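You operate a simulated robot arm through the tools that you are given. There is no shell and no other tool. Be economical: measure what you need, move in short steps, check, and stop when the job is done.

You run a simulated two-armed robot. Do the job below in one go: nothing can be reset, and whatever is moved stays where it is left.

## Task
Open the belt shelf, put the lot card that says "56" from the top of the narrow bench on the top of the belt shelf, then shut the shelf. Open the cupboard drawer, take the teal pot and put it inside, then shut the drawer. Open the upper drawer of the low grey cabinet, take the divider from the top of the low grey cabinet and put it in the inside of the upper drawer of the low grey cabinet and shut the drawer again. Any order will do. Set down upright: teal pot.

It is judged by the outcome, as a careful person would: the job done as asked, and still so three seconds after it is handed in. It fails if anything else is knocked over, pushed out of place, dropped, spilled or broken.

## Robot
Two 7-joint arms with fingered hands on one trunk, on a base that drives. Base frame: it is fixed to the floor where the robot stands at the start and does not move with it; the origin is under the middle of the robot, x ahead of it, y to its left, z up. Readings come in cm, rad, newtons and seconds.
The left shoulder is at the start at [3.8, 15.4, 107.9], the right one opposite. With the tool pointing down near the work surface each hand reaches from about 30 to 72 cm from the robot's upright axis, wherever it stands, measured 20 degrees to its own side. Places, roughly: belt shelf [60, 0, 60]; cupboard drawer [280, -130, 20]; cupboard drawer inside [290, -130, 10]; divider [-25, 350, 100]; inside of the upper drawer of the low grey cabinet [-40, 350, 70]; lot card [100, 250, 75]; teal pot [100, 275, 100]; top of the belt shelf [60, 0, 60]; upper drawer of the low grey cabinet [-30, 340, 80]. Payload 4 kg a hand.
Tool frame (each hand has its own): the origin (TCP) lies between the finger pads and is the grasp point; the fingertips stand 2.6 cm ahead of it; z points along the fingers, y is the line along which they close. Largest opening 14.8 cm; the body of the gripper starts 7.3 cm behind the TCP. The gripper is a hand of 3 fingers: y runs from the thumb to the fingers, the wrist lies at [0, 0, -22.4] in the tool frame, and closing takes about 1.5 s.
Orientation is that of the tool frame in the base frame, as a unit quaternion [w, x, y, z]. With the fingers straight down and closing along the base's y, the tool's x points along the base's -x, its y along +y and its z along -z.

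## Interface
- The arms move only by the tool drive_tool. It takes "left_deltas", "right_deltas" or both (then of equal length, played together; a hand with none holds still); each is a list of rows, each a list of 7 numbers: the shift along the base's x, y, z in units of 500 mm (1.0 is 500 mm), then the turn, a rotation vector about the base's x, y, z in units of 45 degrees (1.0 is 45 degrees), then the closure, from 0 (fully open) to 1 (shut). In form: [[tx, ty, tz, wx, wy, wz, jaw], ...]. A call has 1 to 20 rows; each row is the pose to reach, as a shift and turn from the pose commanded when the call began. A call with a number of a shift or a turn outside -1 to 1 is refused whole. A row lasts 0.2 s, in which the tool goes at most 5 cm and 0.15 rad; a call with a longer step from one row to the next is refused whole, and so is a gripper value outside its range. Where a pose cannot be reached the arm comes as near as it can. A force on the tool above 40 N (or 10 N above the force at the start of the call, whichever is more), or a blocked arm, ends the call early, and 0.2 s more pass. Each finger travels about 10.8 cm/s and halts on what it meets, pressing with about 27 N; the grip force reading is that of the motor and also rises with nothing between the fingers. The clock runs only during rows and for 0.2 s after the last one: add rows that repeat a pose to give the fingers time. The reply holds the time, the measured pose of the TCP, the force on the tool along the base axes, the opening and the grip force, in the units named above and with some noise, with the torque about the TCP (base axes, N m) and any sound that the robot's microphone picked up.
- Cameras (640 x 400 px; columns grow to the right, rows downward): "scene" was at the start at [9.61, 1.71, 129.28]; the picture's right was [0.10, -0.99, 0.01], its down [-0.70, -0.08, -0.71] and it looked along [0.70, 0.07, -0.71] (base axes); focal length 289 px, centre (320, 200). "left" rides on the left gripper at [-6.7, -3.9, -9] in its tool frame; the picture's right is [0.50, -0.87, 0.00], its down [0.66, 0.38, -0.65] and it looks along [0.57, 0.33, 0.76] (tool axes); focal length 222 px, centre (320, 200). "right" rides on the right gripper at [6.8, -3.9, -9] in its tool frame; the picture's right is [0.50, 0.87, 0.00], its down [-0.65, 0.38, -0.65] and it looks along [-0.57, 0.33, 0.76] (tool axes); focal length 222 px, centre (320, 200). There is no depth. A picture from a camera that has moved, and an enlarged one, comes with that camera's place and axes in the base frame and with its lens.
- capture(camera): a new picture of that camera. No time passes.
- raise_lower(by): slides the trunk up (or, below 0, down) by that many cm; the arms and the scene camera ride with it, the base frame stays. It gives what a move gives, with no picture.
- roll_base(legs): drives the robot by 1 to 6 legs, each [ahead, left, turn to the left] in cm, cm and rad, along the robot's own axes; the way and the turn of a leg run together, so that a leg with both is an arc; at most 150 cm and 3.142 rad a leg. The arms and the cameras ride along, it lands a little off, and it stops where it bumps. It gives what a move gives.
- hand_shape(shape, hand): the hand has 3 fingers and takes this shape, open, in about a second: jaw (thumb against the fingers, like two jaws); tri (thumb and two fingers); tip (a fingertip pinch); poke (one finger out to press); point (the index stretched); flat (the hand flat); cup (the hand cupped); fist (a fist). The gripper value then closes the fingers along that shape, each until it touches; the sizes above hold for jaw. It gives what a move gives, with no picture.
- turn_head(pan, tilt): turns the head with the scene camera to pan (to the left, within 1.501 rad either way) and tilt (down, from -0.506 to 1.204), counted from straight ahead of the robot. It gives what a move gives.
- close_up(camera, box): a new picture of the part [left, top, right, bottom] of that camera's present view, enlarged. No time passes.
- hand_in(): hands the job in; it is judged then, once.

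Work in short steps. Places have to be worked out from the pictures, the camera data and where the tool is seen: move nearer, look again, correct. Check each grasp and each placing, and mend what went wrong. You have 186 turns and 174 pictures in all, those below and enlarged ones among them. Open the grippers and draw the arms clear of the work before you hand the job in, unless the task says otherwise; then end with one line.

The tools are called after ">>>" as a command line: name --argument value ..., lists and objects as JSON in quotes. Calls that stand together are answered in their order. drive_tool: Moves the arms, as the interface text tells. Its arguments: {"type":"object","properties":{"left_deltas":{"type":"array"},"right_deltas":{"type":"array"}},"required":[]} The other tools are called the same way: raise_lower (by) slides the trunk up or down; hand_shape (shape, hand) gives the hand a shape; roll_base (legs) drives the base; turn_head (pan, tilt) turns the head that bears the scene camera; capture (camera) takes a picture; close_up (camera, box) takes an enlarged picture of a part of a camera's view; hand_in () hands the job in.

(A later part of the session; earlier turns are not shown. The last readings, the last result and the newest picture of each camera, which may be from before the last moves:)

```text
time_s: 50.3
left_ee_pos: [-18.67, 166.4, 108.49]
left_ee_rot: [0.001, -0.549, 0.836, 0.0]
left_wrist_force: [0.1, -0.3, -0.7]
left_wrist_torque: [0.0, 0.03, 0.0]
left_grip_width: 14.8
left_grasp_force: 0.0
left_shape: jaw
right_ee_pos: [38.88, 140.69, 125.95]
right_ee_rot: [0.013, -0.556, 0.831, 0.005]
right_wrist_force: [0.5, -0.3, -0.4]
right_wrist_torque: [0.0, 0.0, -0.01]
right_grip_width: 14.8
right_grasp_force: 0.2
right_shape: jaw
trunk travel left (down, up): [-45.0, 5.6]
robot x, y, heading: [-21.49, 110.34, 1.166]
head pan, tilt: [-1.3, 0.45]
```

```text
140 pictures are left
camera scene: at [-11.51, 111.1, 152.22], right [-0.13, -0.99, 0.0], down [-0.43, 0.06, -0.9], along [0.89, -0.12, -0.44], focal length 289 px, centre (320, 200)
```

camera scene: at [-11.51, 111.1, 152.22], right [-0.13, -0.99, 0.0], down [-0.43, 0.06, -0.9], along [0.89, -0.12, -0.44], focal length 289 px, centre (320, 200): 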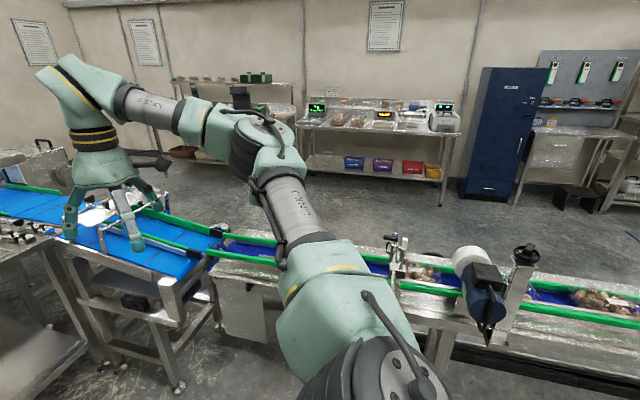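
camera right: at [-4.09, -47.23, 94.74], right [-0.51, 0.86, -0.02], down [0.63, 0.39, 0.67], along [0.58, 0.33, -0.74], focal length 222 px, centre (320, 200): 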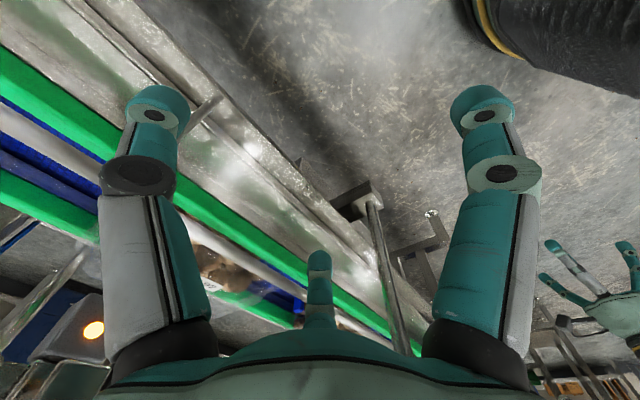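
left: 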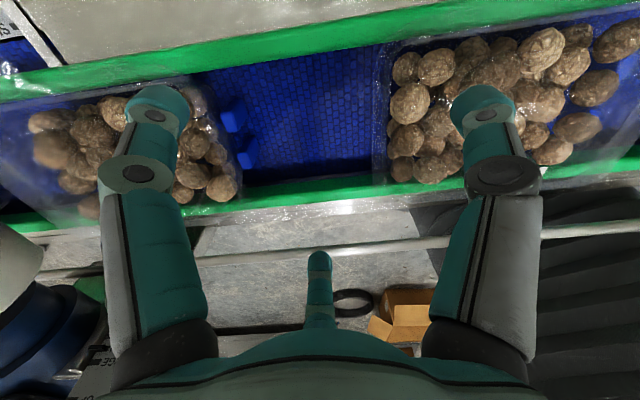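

I zoom in on the far end of the inclined conveyor to see whether there's a way round, and on the bench top.

>>> turn_head --pan -0.4 --tilt 0.35

>>> close_up --camera "scene" --box '[140, 100, 400, 260]'

>>> close_up --camera "scene" --box '[200, 160, 380, 270]'

```text
time_s: 51.5
left_ee_pos: [-18.76, 166.35, 108.51]
left_ee_rot: [0.0, -0.551, 0.835, 0.0]
left_wrist_force: [0.4, 0.2, -0.1]
left_wrist_torque: [0.01, 0.0, -0.01]
left_grip_width: 14.79
left_grasp_force: 0.1
left_shape: jaw
right_ee_pos: [38.8, 140.64, 126.06]
right_ee_rot: [0.012, -0.555, 0.832, 0.006]
right_wrist_force: [-0.1, -0.6, 0.5]
right_wrist_torque: [0.0, 0.03, -0.02]
right_grip_width: 14.79
right_grasp_force: 0.0
right_shape: jaw
trunk travel left (down, up): [-45.0, 5.6]
robot x, y, heading: [-21.42, 110.41, 1.168]
head pan, tilt: [-0.4, 0.351]
```

```text
2.46 times, centred on (270, 180) of scene
camera zoom: at [-13.9, 118.78, 153.14], right [0.69, -0.72, 0.0], down [-0.25, -0.24, -0.94], along [0.68, 0.65, -0.34], focal length 711 px, centre (443, 249)
```

zoom: 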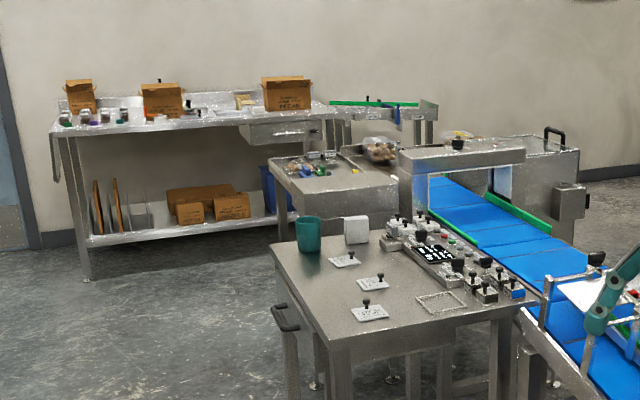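

```text
3.56 times, centred on (290, 215) of scene
camera zoom: at [-13.9, 118.78, 153.14], right [0.69, -0.72, 0.0], down [-0.25, -0.24, -0.94], along [0.68, 0.65, -0.34], focal length 1027 px, centre (427, 147)
```

zoom: 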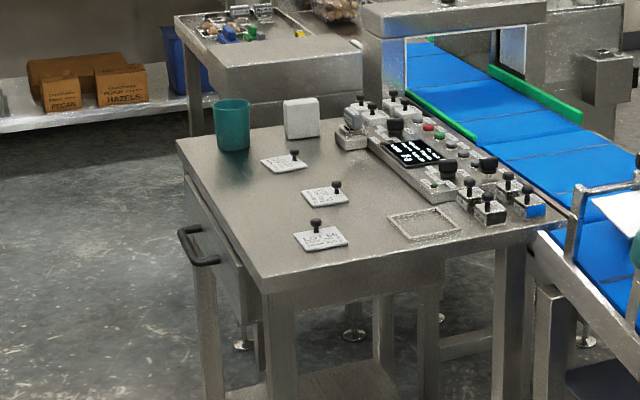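

The bench holds three knobbed cards, the teal pot and a white block. I'll do the grey cabinet first; look at it now.

>>> turn_head --pan 0.5 --tilt 0.4

>>> capture --camera "scene"

>>> close_up --camera "scene" --box '[220, 80, 440, 260]'

```text
time_s: 52.7
left_ee_pos: [-18.7, 166.31, 108.54]
left_ee_rot: [0.0, -0.55, 0.835, 0.0]
left_wrist_force: [0.9, -0.5, 0.2]
left_wrist_torque: [0.02, -0.03, -0.01]
left_grip_width: 14.8
left_grasp_force: 0.1
left_shape: jaw
right_ee_pos: [38.8, 140.65, 126.01]
right_ee_rot: [0.012, -0.556, 0.831, 0.006]
right_wrist_force: [0.8, 0.3, -0.2]
right_wrist_torque: [0.01, 0.03, 0.0]
right_grip_width: 14.8
right_grasp_force: 0.1
right_shape: jaw
trunk travel left (down, up): [-45.0, 5.6]
robot x, y, heading: [-21.23, 110.38, 1.165]
head pan, tilt: [0.499, 0.4]
```

```text
137 pictures are left
camera scene: at [-21.47, 121.56, 152.69], right [1.0, 0.09, 0.0], down [0.04, -0.39, -0.92], along [-0.08, 0.92, -0.39], focal length 289 px, centre (320, 200)
```

scene: 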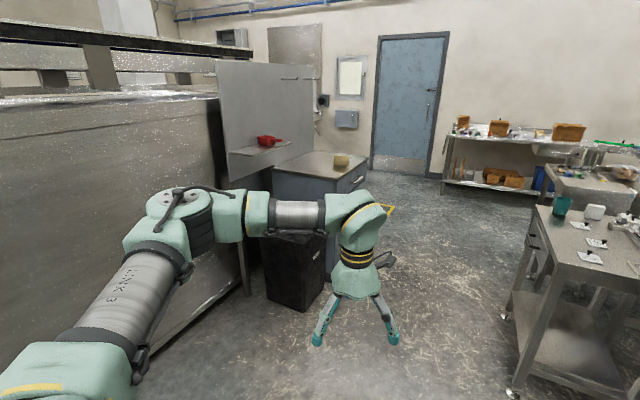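

```text
2.22 times, centred on (330, 170) of scene
camera zoom: at [-21.47, 121.56, 152.69], right [1.0, 0.09, 0.0], down [0.04, -0.39, -0.92], along [-0.08, 0.92, -0.39], focal length 642 px, centre (298, 267)
```

zoom: 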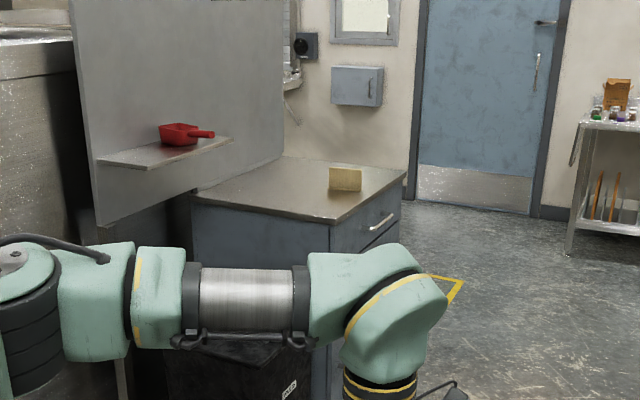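

Cabinet front-left top corner is about (-27,317,85), front facing (.92,-.39); the divider is about (-25,356,~88). I drive up the aisle and turn to face the cabinet.

>>> roll_base --legs '[[150, 22, 0], [66, 0, 0], [0, 0, 1.578]]'

>>> turn_head --pan 0 --tilt 0.8

>>> capture --camera "scene"

```text
refused: leg 1 is longer than a leg can be; nothing moved
```

```text
time_s: 53.6
left_ee_pos: [-18.67, 166.31, 108.56]
left_ee_rot: [0.001, -0.55, 0.835, 0.0]
left_wrist_force: [0.2, -0.3, 1.0]
left_wrist_torque: [-0.03, 0.0, 0.02]
left_grip_width: 14.79
left_grasp_force: 0.1
left_shape: jaw
right_ee_pos: [38.87, 140.71, 126.08]
right_ee_rot: [0.012, -0.556, 0.831, 0.006]
right_wrist_force: [-0.4, 0.2, 0.7]
right_wrist_torque: [0.04, 0.0, -0.03]
right_grip_width: 14.78
right_grasp_force: 0.0
right_shape: jaw
trunk travel left (down, up): [-45.0, 5.6]
robot x, y, heading: [-21.15, 110.53, 1.163]
head pan, tilt: [0.0, 0.799]
```

```text
135 pictures are left
camera scene: at [-17.45, 119.75, 149.18], right [0.92, -0.39, 0.0], down [-0.28, -0.66, -0.7], along [0.28, 0.64, -0.72], focal length 289 px, centre (320, 200)
```

scene: 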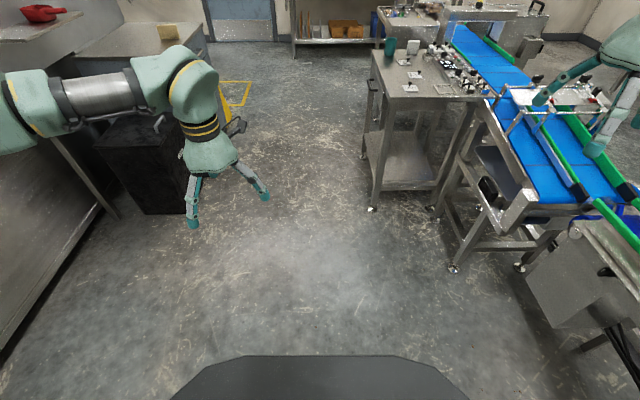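

Shorter legs this time; the aisle is clear.

>>> roll_base --legs '[[108, 11, 0], [108, 11, 0], [0, 0, 1.578]]'

>>> capture --camera "scene"

```text
time_s: 68.2
left_ee_pos: [-11.58, 319.96, 108.55]
left_ee_rot: [0.0, 0.979, -0.204, -0.001]
left_wrist_force: [-0.1, 0.0, -0.7]
left_wrist_torque: [0.0, 0.01, 0.01]
left_grip_width: 14.79
left_grasp_force: 0.1
left_shape: jaw
right_ee_pos: [14.34, 377.37, 126.11]
right_ee_rot: [-0.004, 0.98, -0.197, -0.013]
right_wrist_force: [-0.2, -0.6, -0.8]
right_wrist_torque: [-0.02, 0.02, -0.01]
right_grip_width: 14.79
right_grasp_force: 0.0
right_shape: jaw
trunk travel left (down, up): [-45.0, 5.6]
robot x, y, heading: [44.24, 316.87, 2.734]
head pan, tilt: [0.0, 0.799]
```

```text
134 pictures are left
camera scene: at [34.78, 321.13, 149.18], right [0.4, 0.92, 0.0], down [0.66, -0.29, -0.7], along [-0.64, 0.28, -0.72], focal length 289 px, centre (320, 200)
```

scene: 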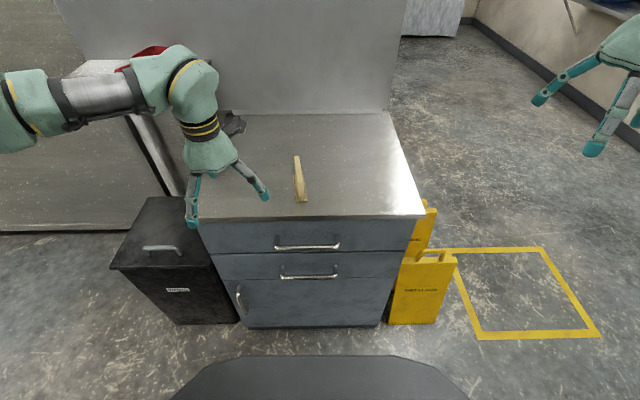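

Good alignment. I zoom in on the divider and the drawer handles.

>>> close_up --camera "scene" --box '[240, 130, 400, 230]'

>>> close_up --camera "scene" --box '[190, 200, 430, 330]'

```text
4.00 times, centred on (320, 180) of scene
camera zoom: at [34.78, 321.13, 149.18], right [0.4, 0.92, 0.0], down [0.66, -0.29, -0.7], along [-0.64, 0.28, -0.72], focal length 1156 px, centre (320, 280)
```

zoom: 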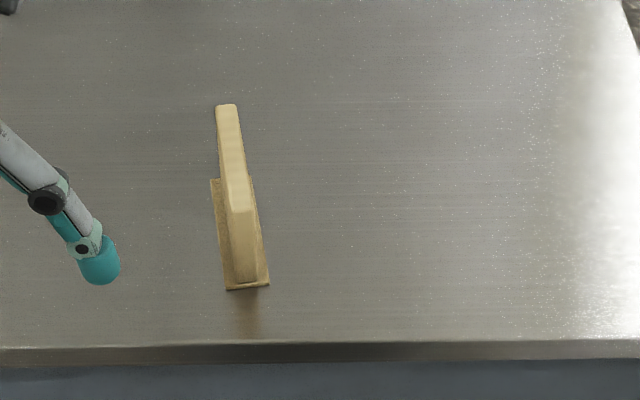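

```text
2.67 times, centred on (310, 265) of scene
camera zoom: at [34.78, 321.13, 149.18], right [0.4, 0.92, 0.0], down [0.66, -0.29, -0.7], along [-0.64, 0.28, -0.72], focal length 770 px, centre (347, 27)
```

zoom: 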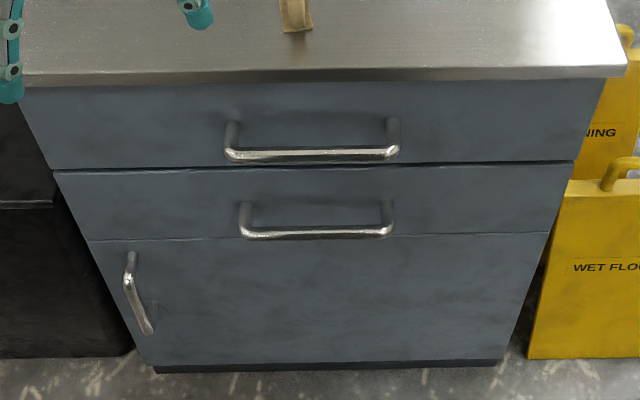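

The divider is an upright plate on a small foot, lying along the cabinet's depth; the upper handle is about (-14,338,75). I shift left a little and 5 cm ahead so the right arm works on both.

>>> roll_base --legs '[[4, 13, 0.01]]'

>>> drive_tool --right_deltas '[[0, 0, 0, 0, 0, -0.18, 0.3], [0, 0, 0, 0, 0, -0.36, 0.3], [0, 0, 0, 0, 0, -0.54, 0.3], [0, 0, 0, 0, 0, -0.72, 0.3], [0, 0, 0, 0, 0, -0.9, 0.3], [0, 0, 0, 0, 0, -1.0, 0.3]]'

>>> drive_tool --right_deltas '[[0, 0, -0.08, 0, 0, -0.18, 0.3], [0, 0, -0.16, 0, 0, -0.36, 0.3], [0, 0, -0.24, 0, 0, -0.54, 0.3], [0, 0, -0.32, 0, 0, -0.72, 0.3], [0, 0, -0.4, 0, 0, -0.9, 0.3], [0, 0, -0.4, 0, 0, -1.0, 0.3]]'

>>> capture --camera "scene"

```text
time_s: 69.5
left_ee_pos: [-20.26, 309.29, 108.67]
left_ee_rot: [0.001, 0.98, -0.201, 0.0]
left_wrist_force: [-0.3, -0.4, 0.4]
left_wrist_torque: [0.0, 0.01, 0.02]
left_grip_width: 14.79
left_grasp_force: 0.0
left_shape: jaw
right_ee_pos: [5.22, 367.07, 125.91]
right_ee_rot: [-0.003, 0.981, -0.194, -0.012]
right_wrist_force: [0.6, -0.8, 0.4]
right_wrist_torque: [0.02, 0.04, -0.04]
right_grip_width: 14.82
right_grasp_force: 0.1
right_shape: jaw
trunk travel left (down, up): [-45.0, 5.6]
robot x, y, heading: [35.49, 306.65, 2.74]
head pan, tilt: [0.0, 0.799]
```

```text
time_s: 70.9
left_ee_pos: [-20.41, 309.07, 108.47]
left_ee_rot: [0.0, 0.98, -0.201, 0.0]
left_wrist_force: [-0.2, 0.4, 0.7]
left_wrist_torque: [-0.01, -0.01, 0.0]
left_grip_width: 14.79
left_grasp_force: 0.1
left_shape: jaw
right_ee_pos: [4.89, 366.81, 126.12]
right_ee_rot: [-0.008, 0.832, -0.555, -0.01]
right_wrist_force: [-0.5, -0.5, 0.3]
right_wrist_torque: [0.0, 0.02, 0.0]
right_grip_width: 10.41
right_grasp_force: 0.0
right_shape: jaw
trunk travel left (down, up): [-45.0, 5.6]
robot x, y, heading: [35.23, 306.43, 2.739]
head pan, tilt: [0.0, 0.799]
```

```text
time_s: 72.3
left_ee_pos: [-20.39, 309.14, 108.58]
left_ee_rot: [0.0, 0.98, -0.201, 0.0]
left_wrist_force: [-0.1, 0.6, 0.6]
left_wrist_torque: [-0.01, -0.04, 0.02]
left_grip_width: 14.8
left_grasp_force: 0.0
left_shape: jaw
right_ee_pos: [4.83, 366.74, 106.12]
right_ee_rot: [0.011, -0.555, 0.832, 0.007]
right_wrist_force: [0.0, 0.7, 0.2]
right_wrist_torque: [-0.02, 0.02, 0.01]
right_grip_width: 10.41
right_grasp_force: 0.1
right_shape: jaw
trunk travel left (down, up): [-45.0, 5.6]
robot x, y, heading: [35.11, 306.44, 2.738]
head pan, tilt: [0.0, 0.799]
```

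```text
131 pictures are left
camera scene: at [25.95, 310.68, 149.18], right [0.39, 0.92, 0.0], down [0.66, -0.28, -0.7], along [-0.64, 0.27, -0.72], focal length 289 px, centre (320, 200)
```

scene: 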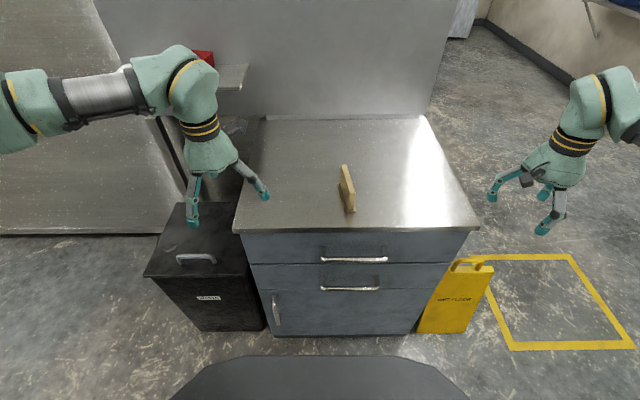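

Closing direction now faces the cabinet. I pitch the hand forward toward the handle and approach to about 10 cm before it.

>>> drive_tool --right_deltas '[[-0.02, -0.065, -0.05, 0.07, 0.165, 0, 0.5], [-0.04, -0.13, -0.1, 0.14, 0.33, 0, 0.5], [-0.06, -0.195, -0.15, 0.21, 0.495, 0, 0.5], [-0.08, -0.26, -0.2, 0.28, 0.66, 0, 0.5], [-0.1, -0.325, -0.25, 0.35, 0.82, 0, 0.5], [-0.12, -0.39, -0.3, 0.38, 0.9, 0, 0.5]]'

>>> drive_tool --right_deltas '[[-0.02, -0.065, -0.05, 0.07, 0.165, 0, 0.55], [-0.04, -0.13, -0.1, 0.14, 0.325, 0, 0.55], [-0.06, -0.195, -0.15, 0.14, 0.325, 0, 0.55], [-0.086, -0.25, -0.21, 0.14, 0.325, 0, 0.55]]'

>>> capture --camera "scene"

>>> capture --camera "right"

```text
time_s: 73.7
left_ee_pos: [-20.47, 309.12, 108.57]
left_ee_rot: [0.0, 0.98, -0.201, 0.0]
left_wrist_force: [0.4, 0.4, 0.0]
left_wrist_torque: [0.04, 0.01, 0.02]
left_grip_width: 14.79
left_grasp_force: 0.0
left_shape: jaw
right_ee_pos: [2.6, 362.28, 89.96]
right_ee_rot: [-0.234, -0.535, 0.758, 0.291]
right_wrist_force: [0.2, -0.6, 0.1]
right_wrist_torque: [0.0, 0.01, 0.02]
right_grip_width: 7.43
right_grasp_force: 0.0
right_shape: jaw
right hand out of reach, approached as far as the arm can: row 3, 4, 5, 6
trunk travel left (down, up): [-45.0, 5.6]
robot x, y, heading: [35.2, 307.12, 2.739]
head pan, tilt: [0.0, 0.799]
```

```text
time_s: 74.9
left_ee_pos: [-20.26, 309.29, 108.68]
left_ee_rot: [0.001, 0.98, -0.201, -0.002]
left_wrist_force: [-0.2, 0.0, 0.1]
left_wrist_torque: [-0.03, 0.0, -0.01]
left_grip_width: 14.77
left_grasp_force: 0.0
left_shape: jaw
right_ee_pos: [2.69, 353.72, 79.47]
right_ee_rot: [-0.254, -0.534, 0.689, 0.419]
right_wrist_force: [0.1, 0.4, 0.1]
right_wrist_torque: [0.02, 0.01, 0.02]
right_grip_width: 6.67
right_grasp_force: 0.1
right_shape: jaw
right hand out of reach, approached as far as the arm can: row 1, 2, 3, 4
trunk travel left (down, up): [-45.0, 5.6]
robot x, y, heading: [35.27, 306.54, 2.742]
head pan, tilt: [0.0, 0.799]
stopped in row 4 (right hand): the arm was blocked; the commanded pose is now the measured one
```

```text
130 pictures are left
camera scene: at [26.08, 311.02, 149.14], right [0.39, 0.92, 0.0], down [0.66, -0.28, -0.7], along [-0.64, 0.27, -0.72], focal length 289 px, centre (320, 200)
```

scene: 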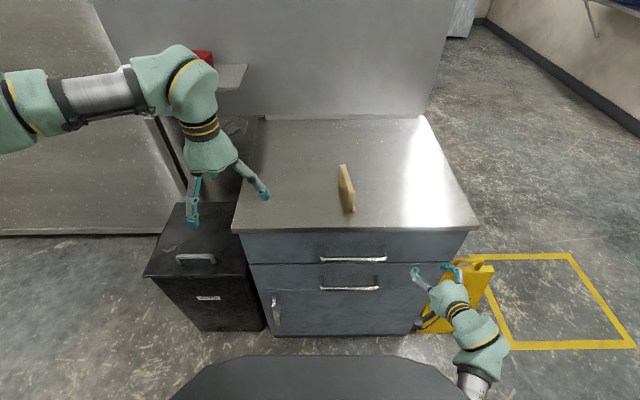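

```text
129 pictures are left
camera right: at [10.03, 343.91, 79.95], right [-0.6, -0.41, 0.69], down [0.52, 0.45, 0.72], along [-0.6, 0.8, -0.06], focal length 222 px, centre (320, 200)
```

right: 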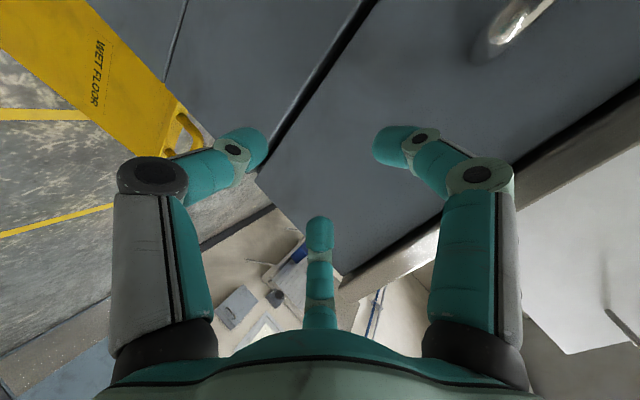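

The arm can't reach that pose with the shoulders so high. I lift the hand clear, lower the trunk so the shoulders come nearer to the handle height, then retry.

>>> drive_tool --right_deltas '[[0.04, -0.02, 0.08, 0, 0, 0, 0.55], [0.06, -0.02, 0.17, 0, 0, 0, 0.55], [0.06, -0.02, 0.26, 0, 0, 0, 0.55], [0.06, -0.02, 0.35, 0, 0, 0, 0.55], [0.06, -0.02, 0.44, 0, 0, 0, 0.55], [0.06, -0.02, 0.5, 0, 0, 0, 0.55]]'

>>> raise_lower --by -16

```text
time_s: 76.3
left_ee_pos: [-20.64, 308.95, 108.5]
left_ee_rot: [0.0, 0.98, -0.2, 0.002]
left_wrist_force: [-0.4, -0.2, -0.3]
left_wrist_torque: [-0.01, -0.03, 0.0]
left_grip_width: 14.78
left_grasp_force: 0.0
left_shape: jaw
right_ee_pos: [9.67, 359.62, 104.06]
right_ee_rot: [-0.267, -0.54, 0.684, 0.412]
right_wrist_force: [-0.7, 0.5, 0.0]
right_wrist_torque: [0.03, 0.01, 0.0]
right_grip_width: 6.67
right_grasp_force: 0.0
right_shape: jaw
right hand out of reach, approached as far as the arm can: row 1, 2, 3, 4, 5, 6
trunk travel left (down, up): [-45.0, 5.6]
robot x, y, heading: [35.1, 306.39, 2.741]
head pan, tilt: [0.0, 0.799]
```

```text
time_s: 78.1
left_ee_pos: [-20.47, 309.11, 92.57]
left_ee_rot: [0.0, 0.98, -0.201, 0.0]
left_wrist_force: [0.5, -0.2, 0.2]
left_wrist_torque: [0.0, -0.01, -0.01]
left_grip_width: 14.79
left_grasp_force: 0.1
left_shape: jaw
right_ee_pos: [9.81, 359.75, 88.12]
right_ee_rot: [-0.265, -0.54, 0.684, 0.414]
right_wrist_force: [-0.5, -0.8, -0.3]
right_wrist_torque: [0.0, 0.02, -0.01]
right_grip_width: 6.68
right_grasp_force: 0.0
right_shape: jaw
trunk travel left (down, up): [-29.0, 21.6]
robot x, y, heading: [35.4, 307.11, 2.742]
head pan, tilt: [0.0, 0.799]
```

>>> drive_tool --right_deltas '[[-0.02, -0.08, -0.02, 0, 0, 0, 0.55], [-0.05, -0.16, -0.04, 0, 0, 0, 0.55], [-0.1, -0.23, -0.06, 0, 0, 0, 0.55], [-0.15, -0.3, -0.08, 0, 0, 0, 0.55], [-0.2, -0.37, -0.1, 0, 0, 0, 0.55], [-0.25, -0.44, -0.12, 0, 0, 0, 0.55], [-0.306, -0.504, -0.12, 0, 0, 0, 0.55]]'

>>> capture --camera "scene"

```text
time_s: 79.7
left_ee_pos: [-20.53, 309.11, 92.54]
left_ee_rot: [0.0, 0.98, -0.201, 0.001]
left_wrist_force: [0.0, -0.1, 0.6]
left_wrist_torque: [0.01, 0.03, 0.0]
left_grip_width: 14.81
left_grasp_force: 0.0
left_shape: jaw
right_ee_pos: [10.86, 358.7, 86.94]
right_ee_rot: [-0.269, -0.542, 0.682, 0.411]
right_wrist_force: [-0.3, -0.1, 1.5]
right_wrist_torque: [-0.06, -0.01, 0.03]
right_grip_width: 6.68
right_grasp_force: 0.1
right_shape: jaw
right hand out of reach, approached as far as the arm can: row 1, 2, 3, 4, 5, 6, 7
trunk travel left (down, up): [-29.0, 21.6]
robot x, y, heading: [35.53, 307.01, 2.742]
head pan, tilt: [0.0, 0.799]
```

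```text
128 pictures are left
camera scene: at [25.95, 310.72, 133.11], right [0.39, 0.92, 0.0], down [0.66, -0.28, -0.7], along [-0.64, 0.27, -0.72], focal length 289 px, centre (320, 200)
```

scene: 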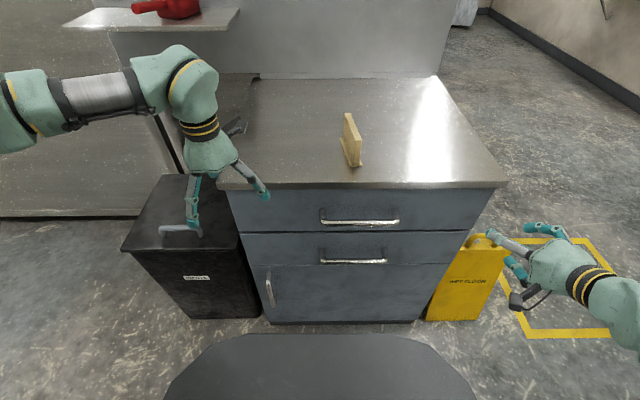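

That roll hits a wrist limit. I roll the hand 180° about its own axis the other way (thumb up) in place.

>>> drive_tool --right_deltas '[[0.03, 0, 0.03, 0.144, -0.054, 0.094, 0.55], [0.06, 0, 0.06, 0.288, -0.108, 0.187, 0.55], [0.06, 0, 0.06, 0.432, -0.162, 0.281, 0.55], [0.06, 0, 0.06, 0.576, -0.216, 0.374, 0.55], [0.06, 0, 0.06, 0.72, -0.27, 0.468, 0.55], [0.06, 0, 0.06, 0.864, -0.324, 0.562, 0.55]]'

>>> drive_tool --right_deltas '[[0, 0, 0, 0.144, -0.054, 0.094, 0.55], [0, 0, 0, 0.288, -0.108, 0.187, 0.55], [0, 0, 0, 0.432, -0.162, 0.281, 0.55], [0, 0, 0, 0.576, -0.216, 0.374, 0.55], [0, 0, 0, 0.72, -0.27, 0.468, 0.55], [0, 0, 0, 0.864, -0.324, 0.562, 0.55]]'

>>> drive_tool --right_deltas '[[0, 0, 0, 0.144, -0.054, 0.094, 0.55], [0, 0, 0, 0.288, -0.108, 0.187, 0.55], [0, 0, 0, 0.432, -0.162, 0.281, 0.55], [0, 0, 0, 0.576, -0.216, 0.374, 0.55], [0, 0, 0, 0.72, -0.27, 0.468, 0.55], [0, 0, 0, 0.864, -0.324, 0.562, 0.55]]'

>>> drive_tool --right_deltas '[[0, 0, 0, 0.144, -0.054, 0.094, 0.55], [0, 0, 0, 0.288, -0.108, 0.187, 0.55], [0, 0, 0, 0.432, -0.162, 0.281, 0.55], [0, 0, 0, 0.576, -0.216, 0.374, 0.55]]'

>>> capture --camera "scene"

```text
time_s: 81.1
left_ee_pos: [-20.45, 309.11, 92.55]
left_ee_rot: [0.0, 0.98, -0.2, 0.001]
left_wrist_force: [0.8, -0.6, -0.3]
left_wrist_torque: [0.0, -0.02, 0.0]
left_grip_width: 14.8
left_grasp_force: 0.0
left_shape: jaw
right_ee_pos: [14.05, 358.98, 90.01]
right_ee_rot: [0.069, 0.777, -0.404, -0.478]
right_wrist_force: [-0.6, 0.4, -0.5]
right_wrist_torque: [0.0, -0.01, 0.02]
right_grip_width: 6.69
right_grasp_force: 0.1
right_shape: jaw
trunk travel left (down, up): [-29.0, 21.6]
robot x, y, heading: [35.62, 306.67, 2.737]
head pan, tilt: [0.0, 0.799]
```

```text
time_s: 82.5
left_ee_pos: [-20.4, 309.11, 92.5]
left_ee_rot: [0.0, 0.98, -0.2, 0.0]
left_wrist_force: [-0.4, -0.3, 0.4]
left_wrist_torque: [0.01, -0.03, 0.0]
left_grip_width: 14.8
left_grasp_force: 0.0
left_shape: jaw
right_ee_pos: [13.99, 358.89, 90.08]
right_ee_rot: [-0.141, 0.876, -0.052, -0.458]
right_wrist_force: [-0.5, -0.1, 0.0]
right_wrist_torque: [0.03, -0.01, -0.01]
right_grip_width: 6.66
right_grasp_force: 0.0
right_shape: jaw
trunk travel left (down, up): [-29.0, 21.6]
robot x, y, heading: [35.47, 306.67, 2.737]
head pan, tilt: [0.0, 0.799]
```

```text
time_s: 83.9
left_ee_pos: [-20.41, 309.15, 92.49]
left_ee_rot: [0.001, 0.98, -0.201, 0.001]
left_wrist_force: [0.1, 1.0, 0.4]
left_wrist_torque: [-0.02, -0.01, -0.01]
left_grip_width: 14.79
left_grasp_force: 0.0
left_shape: jaw
right_ee_pos: [14.11, 359.02, 90.02]
right_ee_rot: [-0.326, 0.82, 0.307, -0.356]
right_wrist_force: [0.0, 0.3, 0.1]
right_wrist_torque: [-0.02, -0.01, -0.02]
right_grip_width: 6.66
right_grasp_force: 0.0
right_shape: jaw
trunk travel left (down, up): [-29.0, 21.6]
robot x, y, heading: [35.64, 306.51, 2.738]
head pan, tilt: [0.0, 0.799]
```

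```text
time_s: 84.9
left_ee_pos: [-20.38, 309.19, 92.6]
left_ee_rot: [0.0, 0.98, -0.2, 0.0]
left_wrist_force: [-0.1, -0.1, 0.2]
left_wrist_torque: [0.0, 0.0, -0.01]
left_grip_width: 14.8
left_grasp_force: 0.1
left_shape: jaw
right_ee_pos: [13.98, 358.71, 90.08]
right_ee_rot: [-0.41, 0.711, 0.506, -0.265]
right_wrist_force: [-0.5, 0.5, 0.4]
right_wrist_torque: [-0.04, 0.01, 0.0]
right_grip_width: 6.69
right_grasp_force: 0.0
right_shape: jaw
trunk travel left (down, up): [-29.0, 21.6]
robot x, y, heading: [35.59, 306.51, 2.738]
head pan, tilt: [0.0, 0.799]
```

```text
127 pictures are left
camera scene: at [25.94, 310.71, 133.11], right [0.39, 0.92, 0.0], down [0.66, -0.28, -0.7], along [-0.64, 0.27, -0.72], focal length 289 px, centre (320, 200)
```

scene: 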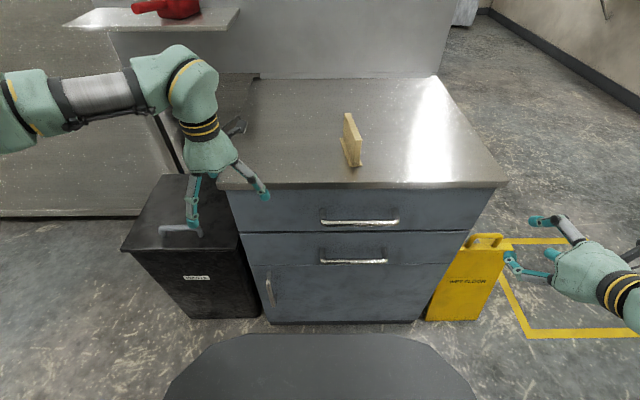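

The roll worked. Now I move to the pre-grasp point in front of the handle.

>>> drive_tool --right_deltas '[[-0.03, -0.08, -0.02, 0, 0, 0, 0.55], [-0.06, -0.16, -0.04, 0, 0, 0, 0.55], [-0.1, -0.23, -0.07, 0, 0, 0, 0.55], [-0.15, -0.3, -0.1, 0, 0, 0, 0.55], [-0.21, -0.36, -0.13, 0, 0, 0, 0.55], [-0.27, -0.42, -0.16, 0, 0, 0, 0.55], [-0.33, -0.46, -0.18, 0, 0, 0, 0.55], [-0.39, -0.482, -0.182, 0, 0, 0, 0.55]]'

>>> capture --camera "scene"

>>> capture --camera "right"

```text
time_s: 86.3
left_ee_pos: [-20.33, 309.08, 92.44]
left_ee_rot: [-0.001, 0.98, -0.2, 0.0]
left_wrist_force: [0.5, 0.6, -0.1]
left_wrist_torque: [-0.05, -0.01, 0.01]
left_grip_width: 14.79
left_grasp_force: 0.0
left_shape: jaw
right_ee_pos: [16.73, 349.04, 78.75]
right_ee_rot: [-0.483, 0.571, 0.639, -0.18]
right_wrist_force: [0.1, -0.3, -0.4]
right_wrist_torque: [-0.04, -0.01, 0.02]
right_grip_width: 6.67
right_grasp_force: 0.1
right_shape: jaw
right hand out of reach, approached as far as the arm can: row 1, 2, 3, 4, 5, 6, 7
trunk travel left (down, up): [-29.0, 21.6]
robot x, y, heading: [35.67, 306.88, 2.742]
head pan, tilt: [0.0, 0.799]
stopped in row 7 (right hand): the arm was blocked; the commanded pose is now the measured one
```

```text
126 pictures are left
camera scene: at [26.0, 310.76, 133.13], right [0.39, 0.92, 0.0], down [0.66, -0.28, -0.7], along [-0.64, 0.27, -0.72], focal length 289 px, centre (320, 200)
```

scene: 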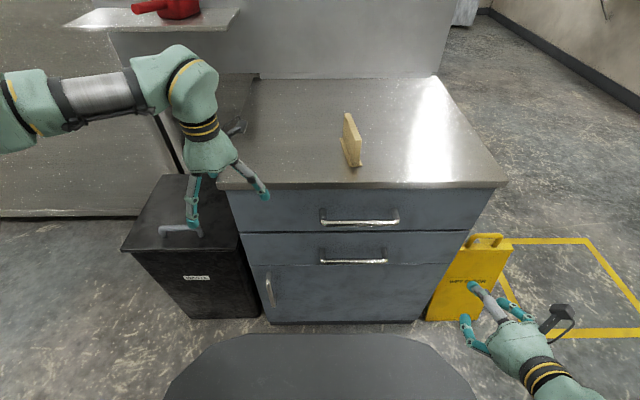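

```text
125 pictures are left
camera right: at [23.01, 351.2, 88.75], right [0.54, 0.7, -0.47], down [0.67, -0.69, -0.26], along [-0.51, -0.18, -0.84], focal length 222 px, centre (320, 200)
```

right: 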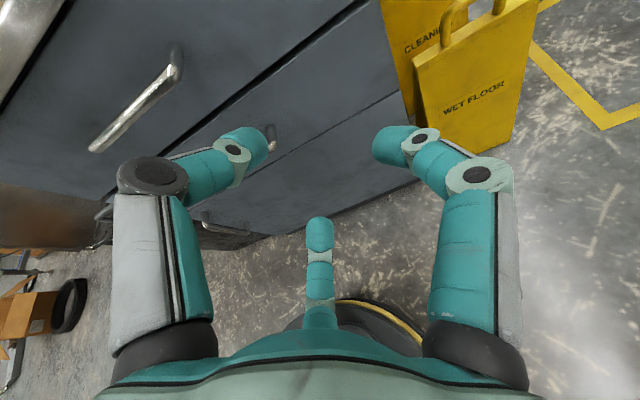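

Too close for a forward-pointing wrist. I back off 17 cm so the arm can stretch, then retry.

>>> roll_base --legs '[[-17, 0, 0]]'

>>> drive_tool --right_deltas '[[-0.07, 0.03, 0.0, -0.144, 0.054, -0.094, 0.55], [-0.14, 0.06, 0.02, -0.288, 0.108, -0.187, 0.55], [-0.21, 0.09, 0.04, -0.288, 0.108, -0.187, 0.55], [-0.28, 0.08, 0.06, -0.288, 0.108, -0.187, 0.55], [-0.35, 0.05, 0.06, -0.288, 0.108, -0.187, 0.55], [-0.35, -0.02, 0.06, -0.288, 0.108, -0.187, 0.55]]'

```text
time_s: 87.8
left_ee_pos: [-5.01, 302.27, 92.51]
left_ee_rot: [0.0, 0.98, -0.2, 0.0]
left_wrist_force: [0.4, -0.5, 0.3]
left_wrist_torque: [0.01, 0.02, 0.03]
left_grip_width: 14.82
left_grasp_force: 0.2
left_shape: jaw
right_ee_pos: [32.18, 342.5, 78.8]
right_ee_rot: [-0.484, 0.57, 0.639, -0.181]
right_wrist_force: [0.3, 0.2, -0.4]
right_wrist_torque: [-0.02, 0.0, -0.02]
right_grip_width: 6.67
right_grasp_force: 0.0
right_shape: jaw
trunk travel left (down, up): [-29.0, 21.6]
robot x, y, heading: [51.25, 300.15, 2.744]
head pan, tilt: [0.0, 0.799]
```

```text
time_s: 88.3
left_ee_pos: [-4.99, 302.47, 92.37]
left_ee_rot: [0.001, 0.98, -0.2, 0.0]
left_wrist_force: [-0.3, 0.6, -0.3]
left_wrist_torque: [-0.02, -0.02, 0.03]
left_grip_width: 14.78
left_grasp_force: 0.0
left_shape: jaw
right_ee_pos: [33.34, 346.52, 79.86]
right_ee_rot: [-0.481, 0.583, 0.635, -0.161]
right_wrist_force: [-0.2, 0.5, -0.3]
right_wrist_torque: [0.02, -0.02, 0.01]
right_grip_width: 6.67
right_grasp_force: 0.0
right_shape: jaw
right hand out of reach, approached as far as the arm can: row 1, 2
trunk travel left (down, up): [-29.0, 21.6]
robot x, y, heading: [51.18, 299.96, 2.742]
head pan, tilt: [0.0, 0.799]
stopped in row 2 (right hand): the arm was blocked; the commanded pose is now the measured one
```

"Blocked" — I look at the right arm to see if something is touching it.

>>> turn_head --pan -1.2 --tilt 0.8

>>> capture --camera "scene"

```text
time_s: 89.7
left_ee_pos: [-4.94, 302.34, 92.57]
left_ee_rot: [0.0, 0.98, -0.199, 0.001]
left_wrist_force: [0.7, -0.1, -0.3]
left_wrist_torque: [0.01, 0.01, 0.02]
left_grip_width: 14.78
left_grasp_force: 0.1
left_shape: jaw
right_ee_pos: [33.43, 346.29, 79.97]
right_ee_rot: [-0.482, 0.583, 0.634, -0.161]
right_wrist_force: [0.6, -0.2, -0.5]
right_wrist_torque: [-0.01, -0.03, 0.05]
right_grip_width: 6.66
right_grasp_force: 0.1
right_shape: jaw
trunk travel left (down, up): [-29.0, 21.6]
robot x, y, heading: [51.16, 300.25, 2.74]
head pan, tilt: [-1.201, 0.799]
```

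```text
124 pictures are left
camera scene: at [49.1, 309.0, 133.11], right [1.0, -0.03, 0.0], down [-0.02, -0.72, -0.7], along [0.02, 0.7, -0.72], focal length 289 px, centre (320, 200)
```

scene: 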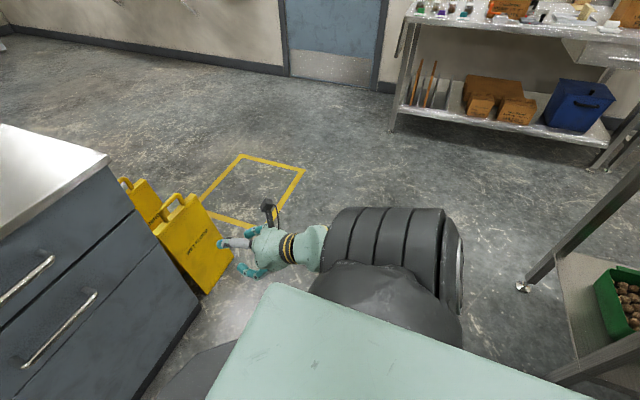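

Nothing touches; the arm is simply folded. I stretch it straight forward without turning the wrist.

>>> drive_tool --right_deltas '[[-0.03, 0.05, 0.03, 0, 0, 0, 0.55], [-0.08, 0.1, 0.06, 0, 0, 0, 0.55], [-0.14, 0.13, 0.09, 0, 0, 0, 0.55], [-0.21, 0.15, 0.12, 0, 0, 0, 0.55], [-0.28, 0.17, 0.15, 0, 0, 0, 0.55], [-0.35, 0.19, 0.18, 0, 0, 0, 0.55]]'

```text
time_s: 91.1
left_ee_pos: [-5.12, 302.52, 92.36]
left_ee_rot: [0.001, 0.98, -0.2, 0.001]
left_wrist_force: [-0.7, 0.4, -0.2]
left_wrist_torque: [-0.03, -0.02, -0.02]
left_grip_width: 14.8
left_grasp_force: 0.1
left_shape: jaw
right_ee_pos: [25.72, 355.25, 83.48]
right_ee_rot: [-0.474, 0.587, 0.629, -0.187]
right_wrist_force: [0.1, 3.4, 2.7]
right_wrist_torque: [-0.21, -0.21, 0.28]
right_grip_width: 6.67
right_grasp_force: 0.1
right_shape: jaw
right hand out of reach, approached as far as the arm can: row 1, 2, 3, 4, 5, 6
trunk travel left (down, up): [-29.0, 21.6]
robot x, y, heading: [50.89, 299.77, 2.74]
head pan, tilt: [-1.201, 0.799]
```

The roll is what limits reach. New idea: keep the normal closing direction (sideways), pitch only ~25° and hook the fingertips behind the bar from above. First I unroll the wrist.

>>> drive_tool --right_deltas '[[0, 0, 0, -0.147, 0.058, -0.086, 0.55], [0, 0, 0, -0.294, 0.116, -0.173, 0.55], [0, 0, 0, -0.441, 0.173, -0.259, 0.55], [0, 0, 0, -0.588, 0.231, -0.346, 0.55], [0, 0, 0, -0.735, 0.289, -0.432, 0.55], [0, 0, 0, -0.882, 0.347, -0.518, 0.55]]'

>>> drive_tool --right_deltas '[[0, 0, 0.02, -0.147, 0.058, -0.086, 0.55], [0, 0, 0.04, -0.294, 0.116, -0.173, 0.55], [0, 0, 0.06, -0.441, 0.173, -0.259, 0.55], [0, 0, 0.08, -0.588, 0.231, -0.346, 0.55], [0, 0, 0.1, -0.735, 0.289, -0.432, 0.55]]'

>>> drive_tool --right_deltas '[[0, 0, 0.02, -0.07, -0.166, 0, 0.55], [0, 0, 0.04, -0.14, -0.33, 0, 0.55], [0, 0, 0.06, -0.21, -0.5, 0, 0.55], [0, 0, 0.08, -0.28, -0.66, 0, 0.55], [0, 0, 0.1, -0.305, -0.72, 0, 0.55]]'

>>> turn_head --pan 0 --tilt 0.7

>>> capture --camera "scene"

```text
time_s: 92.5
left_ee_pos: [-4.91, 302.39, 92.51]
left_ee_rot: [0.0, 0.98, -0.2, 0.0]
left_wrist_force: [-0.3, -0.3, 0.0]
left_wrist_torque: [-0.01, 0.03, -0.02]
left_grip_width: 14.79
left_grasp_force: 0.0
left_shape: jaw
right_ee_pos: [26.35, 356.05, 84.03]
right_ee_rot: [-0.358, 0.798, 0.343, -0.343]
right_wrist_force: [0.1, -0.3, 0.2]
right_wrist_torque: [0.02, -0.02, 0.0]
right_grip_width: 6.66
right_grasp_force: 0.0
right_shape: jaw
right hand out of reach, approached as far as the arm can: row 1, 2, 3, 4, 5
trunk travel left (down, up): [-29.0, 21.6]
robot x, y, heading: [50.99, 300.29, 2.742]
head pan, tilt: [-1.201, 0.799]
```

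```text
time_s: 93.7
left_ee_pos: [-5.02, 302.4, 92.51]
left_ee_rot: [0.0, 0.98, -0.2, -0.001]
left_wrist_force: [-0.3, -0.2, -0.2]
left_wrist_torque: [0.0, 0.01, 0.04]
left_grip_width: 14.8
left_grasp_force: 0.2
left_shape: jaw
right_ee_pos: [26.52, 356.19, 89.0]
right_ee_rot: [-0.206, 0.869, 0.053, -0.446]
right_wrist_force: [-0.1, 0.3, -0.3]
right_wrist_torque: [-0.01, 0.02, 0.0]
right_grip_width: 6.64
right_grasp_force: 0.1
right_shape: jaw
trunk travel left (down, up): [-29.0, 21.6]
robot x, y, heading: [50.91, 300.2, 2.738]
head pan, tilt: [-1.201, 0.799]
```

```text
time_s: 94.9
left_ee_pos: [-4.92, 302.41, 92.57]
left_ee_rot: [0.0, 0.98, -0.199, 0.0]
left_wrist_force: [-0.1, 0.2, -0.3]
left_wrist_torque: [0.0, -0.02, -0.02]
left_grip_width: 14.81
left_grasp_force: 0.1
left_shape: jaw
right_ee_pos: [26.45, 356.16, 93.94]
right_ee_rot: [-0.078, 0.977, 0.056, -0.19]
right_wrist_force: [0.7, -0.3, -1.0]
right_wrist_torque: [0.02, 0.0, 0.0]
right_grip_width: 6.65
right_grasp_force: 0.0
right_shape: jaw
trunk travel left (down, up): [-29.0, 21.6]
robot x, y, heading: [50.88, 300.06, 2.742]
head pan, tilt: [-1.201, 0.799]
```

```text
time_s: 96.3
left_ee_pos: [-4.85, 302.25, 92.53]
left_ee_rot: [0.0, 0.98, -0.199, 0.0]
left_wrist_force: [0.1, -0.2, 0.0]
left_wrist_torque: [-0.01, -0.01, -0.03]
left_grip_width: 14.8
left_grasp_force: 0.0
left_shape: jaw
right_ee_pos: [26.39, 356.05, 94.02]
right_ee_rot: [-0.079, 0.977, 0.056, -0.192]
right_wrist_force: [0.7, -0.1, 0.3]
right_wrist_torque: [0.01, -0.01, -0.02]
right_grip_width: 6.66
right_grasp_force: 0.1
right_shape: jaw
trunk travel left (down, up): [-29.0, 21.6]
robot x, y, heading: [51.29, 300.22, 2.744]
head pan, tilt: [0.0, 0.7]
```

```text
123 pictures are left
camera scene: at [41.04, 304.28, 133.94], right [0.39, 0.92, 0.0], down [0.59, -0.25, -0.76], along [-0.7, 0.3, -0.64], focal length 289 px, centre (320, 200)
```

scene: 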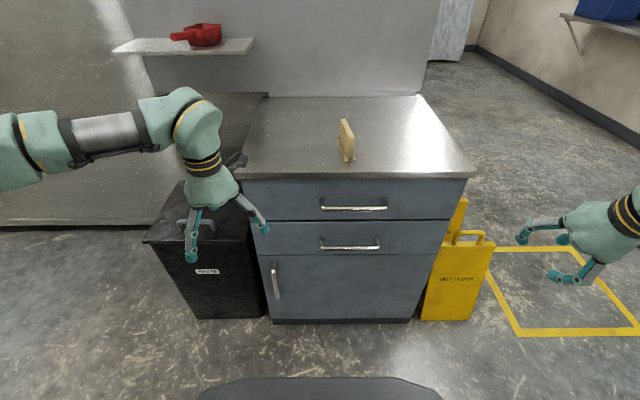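

Arm is in good shape again. I turn the closing line parallel to the bar and move the fingers to just in front of and above the handle.

>>> drive_tool --right_deltas '[[-0.06, -0.05, 0, -0.04, 0.014, -0.1, 0.6], [-0.12, -0.1, 0, -0.08, 0.028, -0.2, 0.6], [-0.19, -0.15, 0, -0.12, 0.042, -0.3, 0.6], [-0.26, -0.2, 0, -0.16, 0.055, -0.4, 0.6], [-0.33, -0.25, -0.02, -0.2, 0.068, -0.48, 0.6], [-0.4, -0.3, -0.04, -0.234, 0.081, -0.558, 0.6], [-0.47, -0.35, -0.06, -0.234, 0.081, -0.558, 0.6], [-0.53, -0.4, -0.09, -0.234, 0.081, -0.558, 0.6], [-0.594, -0.44, -0.12, -0.234, 0.081, -0.558, 0.6]]'

>>> capture --camera "right"

>>> capture --camera "scene"

```text
time_s: 98.3
left_ee_pos: [-4.88, 302.27, 92.38]
left_ee_rot: [-0.001, 0.98, -0.199, 0.0]
left_wrist_force: [-0.5, -0.4, -1.1]
left_wrist_torque: [0.03, -0.02, -0.03]
left_grip_width: 14.8
left_grasp_force: 0.1
left_shape: jaw
right_ee_pos: [-3.38, 334.22, 87.97]
right_ee_rot: [-0.031, 0.962, -0.178, -0.204]
right_wrist_force: [0.0, 0.7, 0.4]
right_wrist_torque: [0.01, 0.0, -0.04]
right_grip_width: 5.92
right_grasp_force: 0.0
right_shape: jaw
trunk travel left (down, up): [-29.0, 21.6]
robot x, y, heading: [50.54, 299.85, 2.738]
head pan, tilt: [0.0, 0.7]
```

```text
122 pictures are left
camera right: at [7.27, 334.27, 93.35], right [0.12, -0.97, -0.19], down [-0.44, -0.22, 0.87], along [-0.89, -0.02, -0.46], focal length 222 px, centre (320, 200)
```

right: 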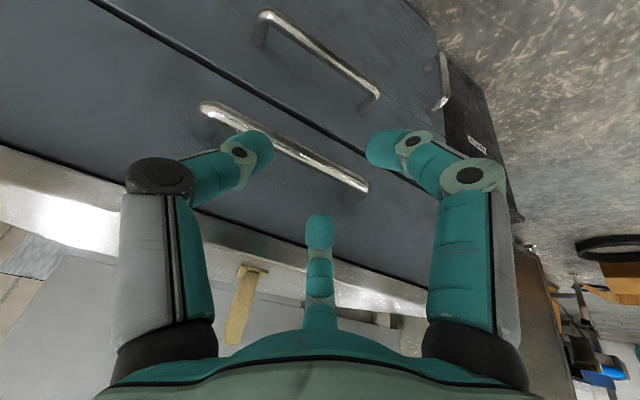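

```text
121 pictures are left
camera scene: at [40.9, 304.18, 133.93], right [0.39, 0.92, 0.0], down [0.59, -0.25, -0.76], along [-0.7, 0.3, -0.64], focal length 289 px, centre (320, 200)
```

scene: 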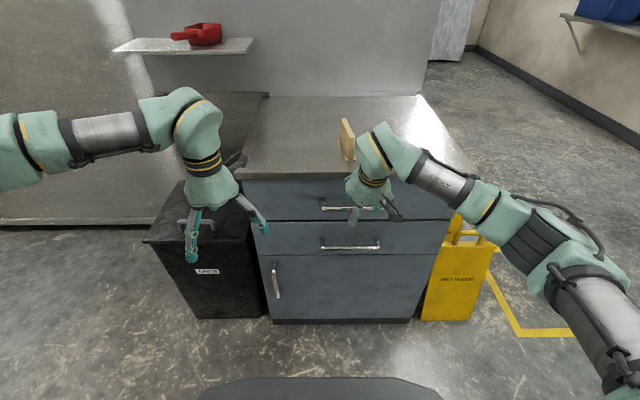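

Bar centre computes to about (-13.3,337.6,77.5). I slide the fingertips behind it along the tilted tool axis and check.

>>> drive_tool --right_deltas '[[-0.08, 0.029, -0.042, 0, 0, 0, 0.6], [-0.162, 0.058, -0.084, 0, 0, 0, 0.6], [-0.18, 0.064, -0.126, 0, 0, 0, 0.6], [-0.198, 0.07, -0.169, 0, 0, 0, 0.6], [-0.216, 0.076, -0.211, 0, 0, 0, 0.6]]'

>>> capture --camera "right"

>>> close_up --camera "scene" --box '[280, 130, 460, 270]'

```text
time_s: 99.0
left_ee_pos: [-4.64, 302.29, 92.62]
left_ee_rot: [-0.001, 0.98, -0.199, -0.001]
left_wrist_force: [0.1, 0.4, 0.1]
left_wrist_torque: [0.02, 0.02, -0.01]
left_grip_width: 14.79
left_grasp_force: 0.0
left_shape: jaw
right_ee_pos: [-10.62, 336.2, 83.62]
right_ee_rot: [-0.025, 0.965, -0.173, -0.197]
right_wrist_force: [25.3, -8.5, 1.8]
right_wrist_torque: [0.37, 1.16, 0.69]
right_grip_width: 5.53
right_grasp_force: 0.0
right_shape: jaw
trunk travel left (down, up): [-29.0, 21.6]
robot x, y, heading: [51.35, 299.99, 2.737]
head pan, tilt: [0.0, 0.7]
stopped in row 3 (right hand): the force on the tool passed its limit at 49 N (the readings are from after the stop); the commanded pose is now the measured one
```

```text
120 pictures are left
camera right: at [-0.02, 336.43, 89.15], right [0.13, -0.98, -0.18], down [-0.45, -0.22, 0.87], along [-0.88, -0.03, -0.47], focal length 222 px, centre (320, 200)
```

right: 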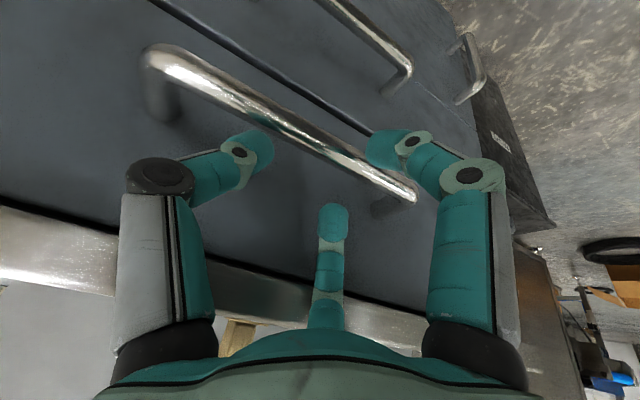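

```text
2.86 times, centred on (370, 200) of scene
camera zoom: at [41.43, 304.06, 133.96], right [0.39, 0.92, 0.0], down [0.59, -0.25, -0.77], along [-0.71, 0.3, -0.64], focal length 825 px, centre (177, 200)
```

zoom: 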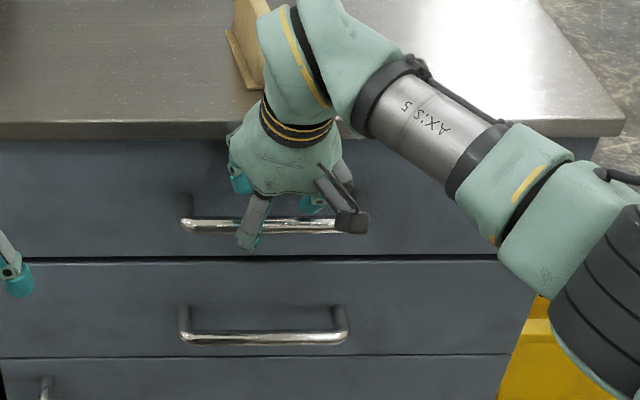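

The three fingers sit in a tripod, so the forward finger hit the counter edge. Bar is at about a 4 cm standoff, z 78. I back off 2 cm and insert so only the forward finger goes behind the bar.

>>> drive_tool --right_deltas '[[0.044, -0.018, 0, 0, 0, 0, 0.6], [0.044, -0.018, -0.004, 0, 0, 0, 0.6], [0.027, -0.011, -0.046, 0, 0, 0, 0.6], [0.009, -0.004, -0.09, 0, 0, 0, 0.6], [-0.009, 0.004, -0.132, 0, 0, 0, 0.6]]'

>>> capture --camera "right"

```text
time_s: 99.8
left_ee_pos: [-4.82, 302.37, 92.75]
left_ee_rot: [0.0, 0.98, -0.2, -0.001]
left_wrist_force: [-0.5, 0.9, -0.3]
left_wrist_torque: [-0.02, -0.04, 0.0]
left_grip_width: 14.79
left_grasp_force: 0.0
left_shape: jaw
right_ee_pos: [-9.44, 335.89, 82.51]
right_ee_rot: [-0.023, 0.963, -0.181, -0.2]
right_wrist_force: [18.6, -3.6, 17.5]
right_wrist_torque: [0.62, -0.44, -0.79]
right_grip_width: 6.08
right_grasp_force: 0.0
right_shape: jaw
trunk travel left (down, up): [-29.0, 21.6]
robot x, y, heading: [50.8, 300.37, 2.739]
head pan, tilt: [0.0, 0.7]
stopped in row 4 (right hand): the force on the tool passed its limit at 54 N (the readings are from after the stop); the commanded pose is now the measured one
```

```text
118 pictures are left
camera right: at [1.35, 336.03, 87.84], right [0.12, -0.98, -0.17], down [-0.45, -0.21, 0.87], along [-0.89, -0.02, -0.46], focal length 222 px, centre (320, 200)
```

right: 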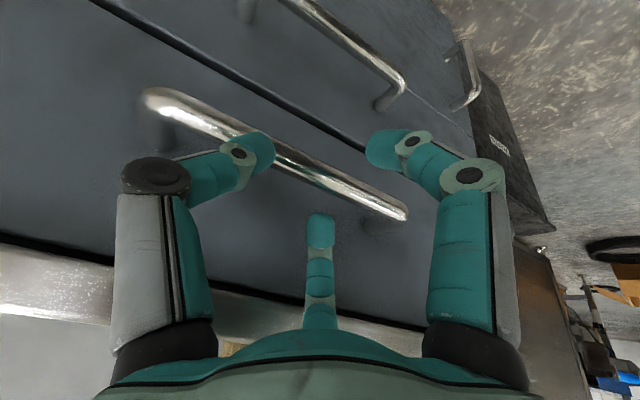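

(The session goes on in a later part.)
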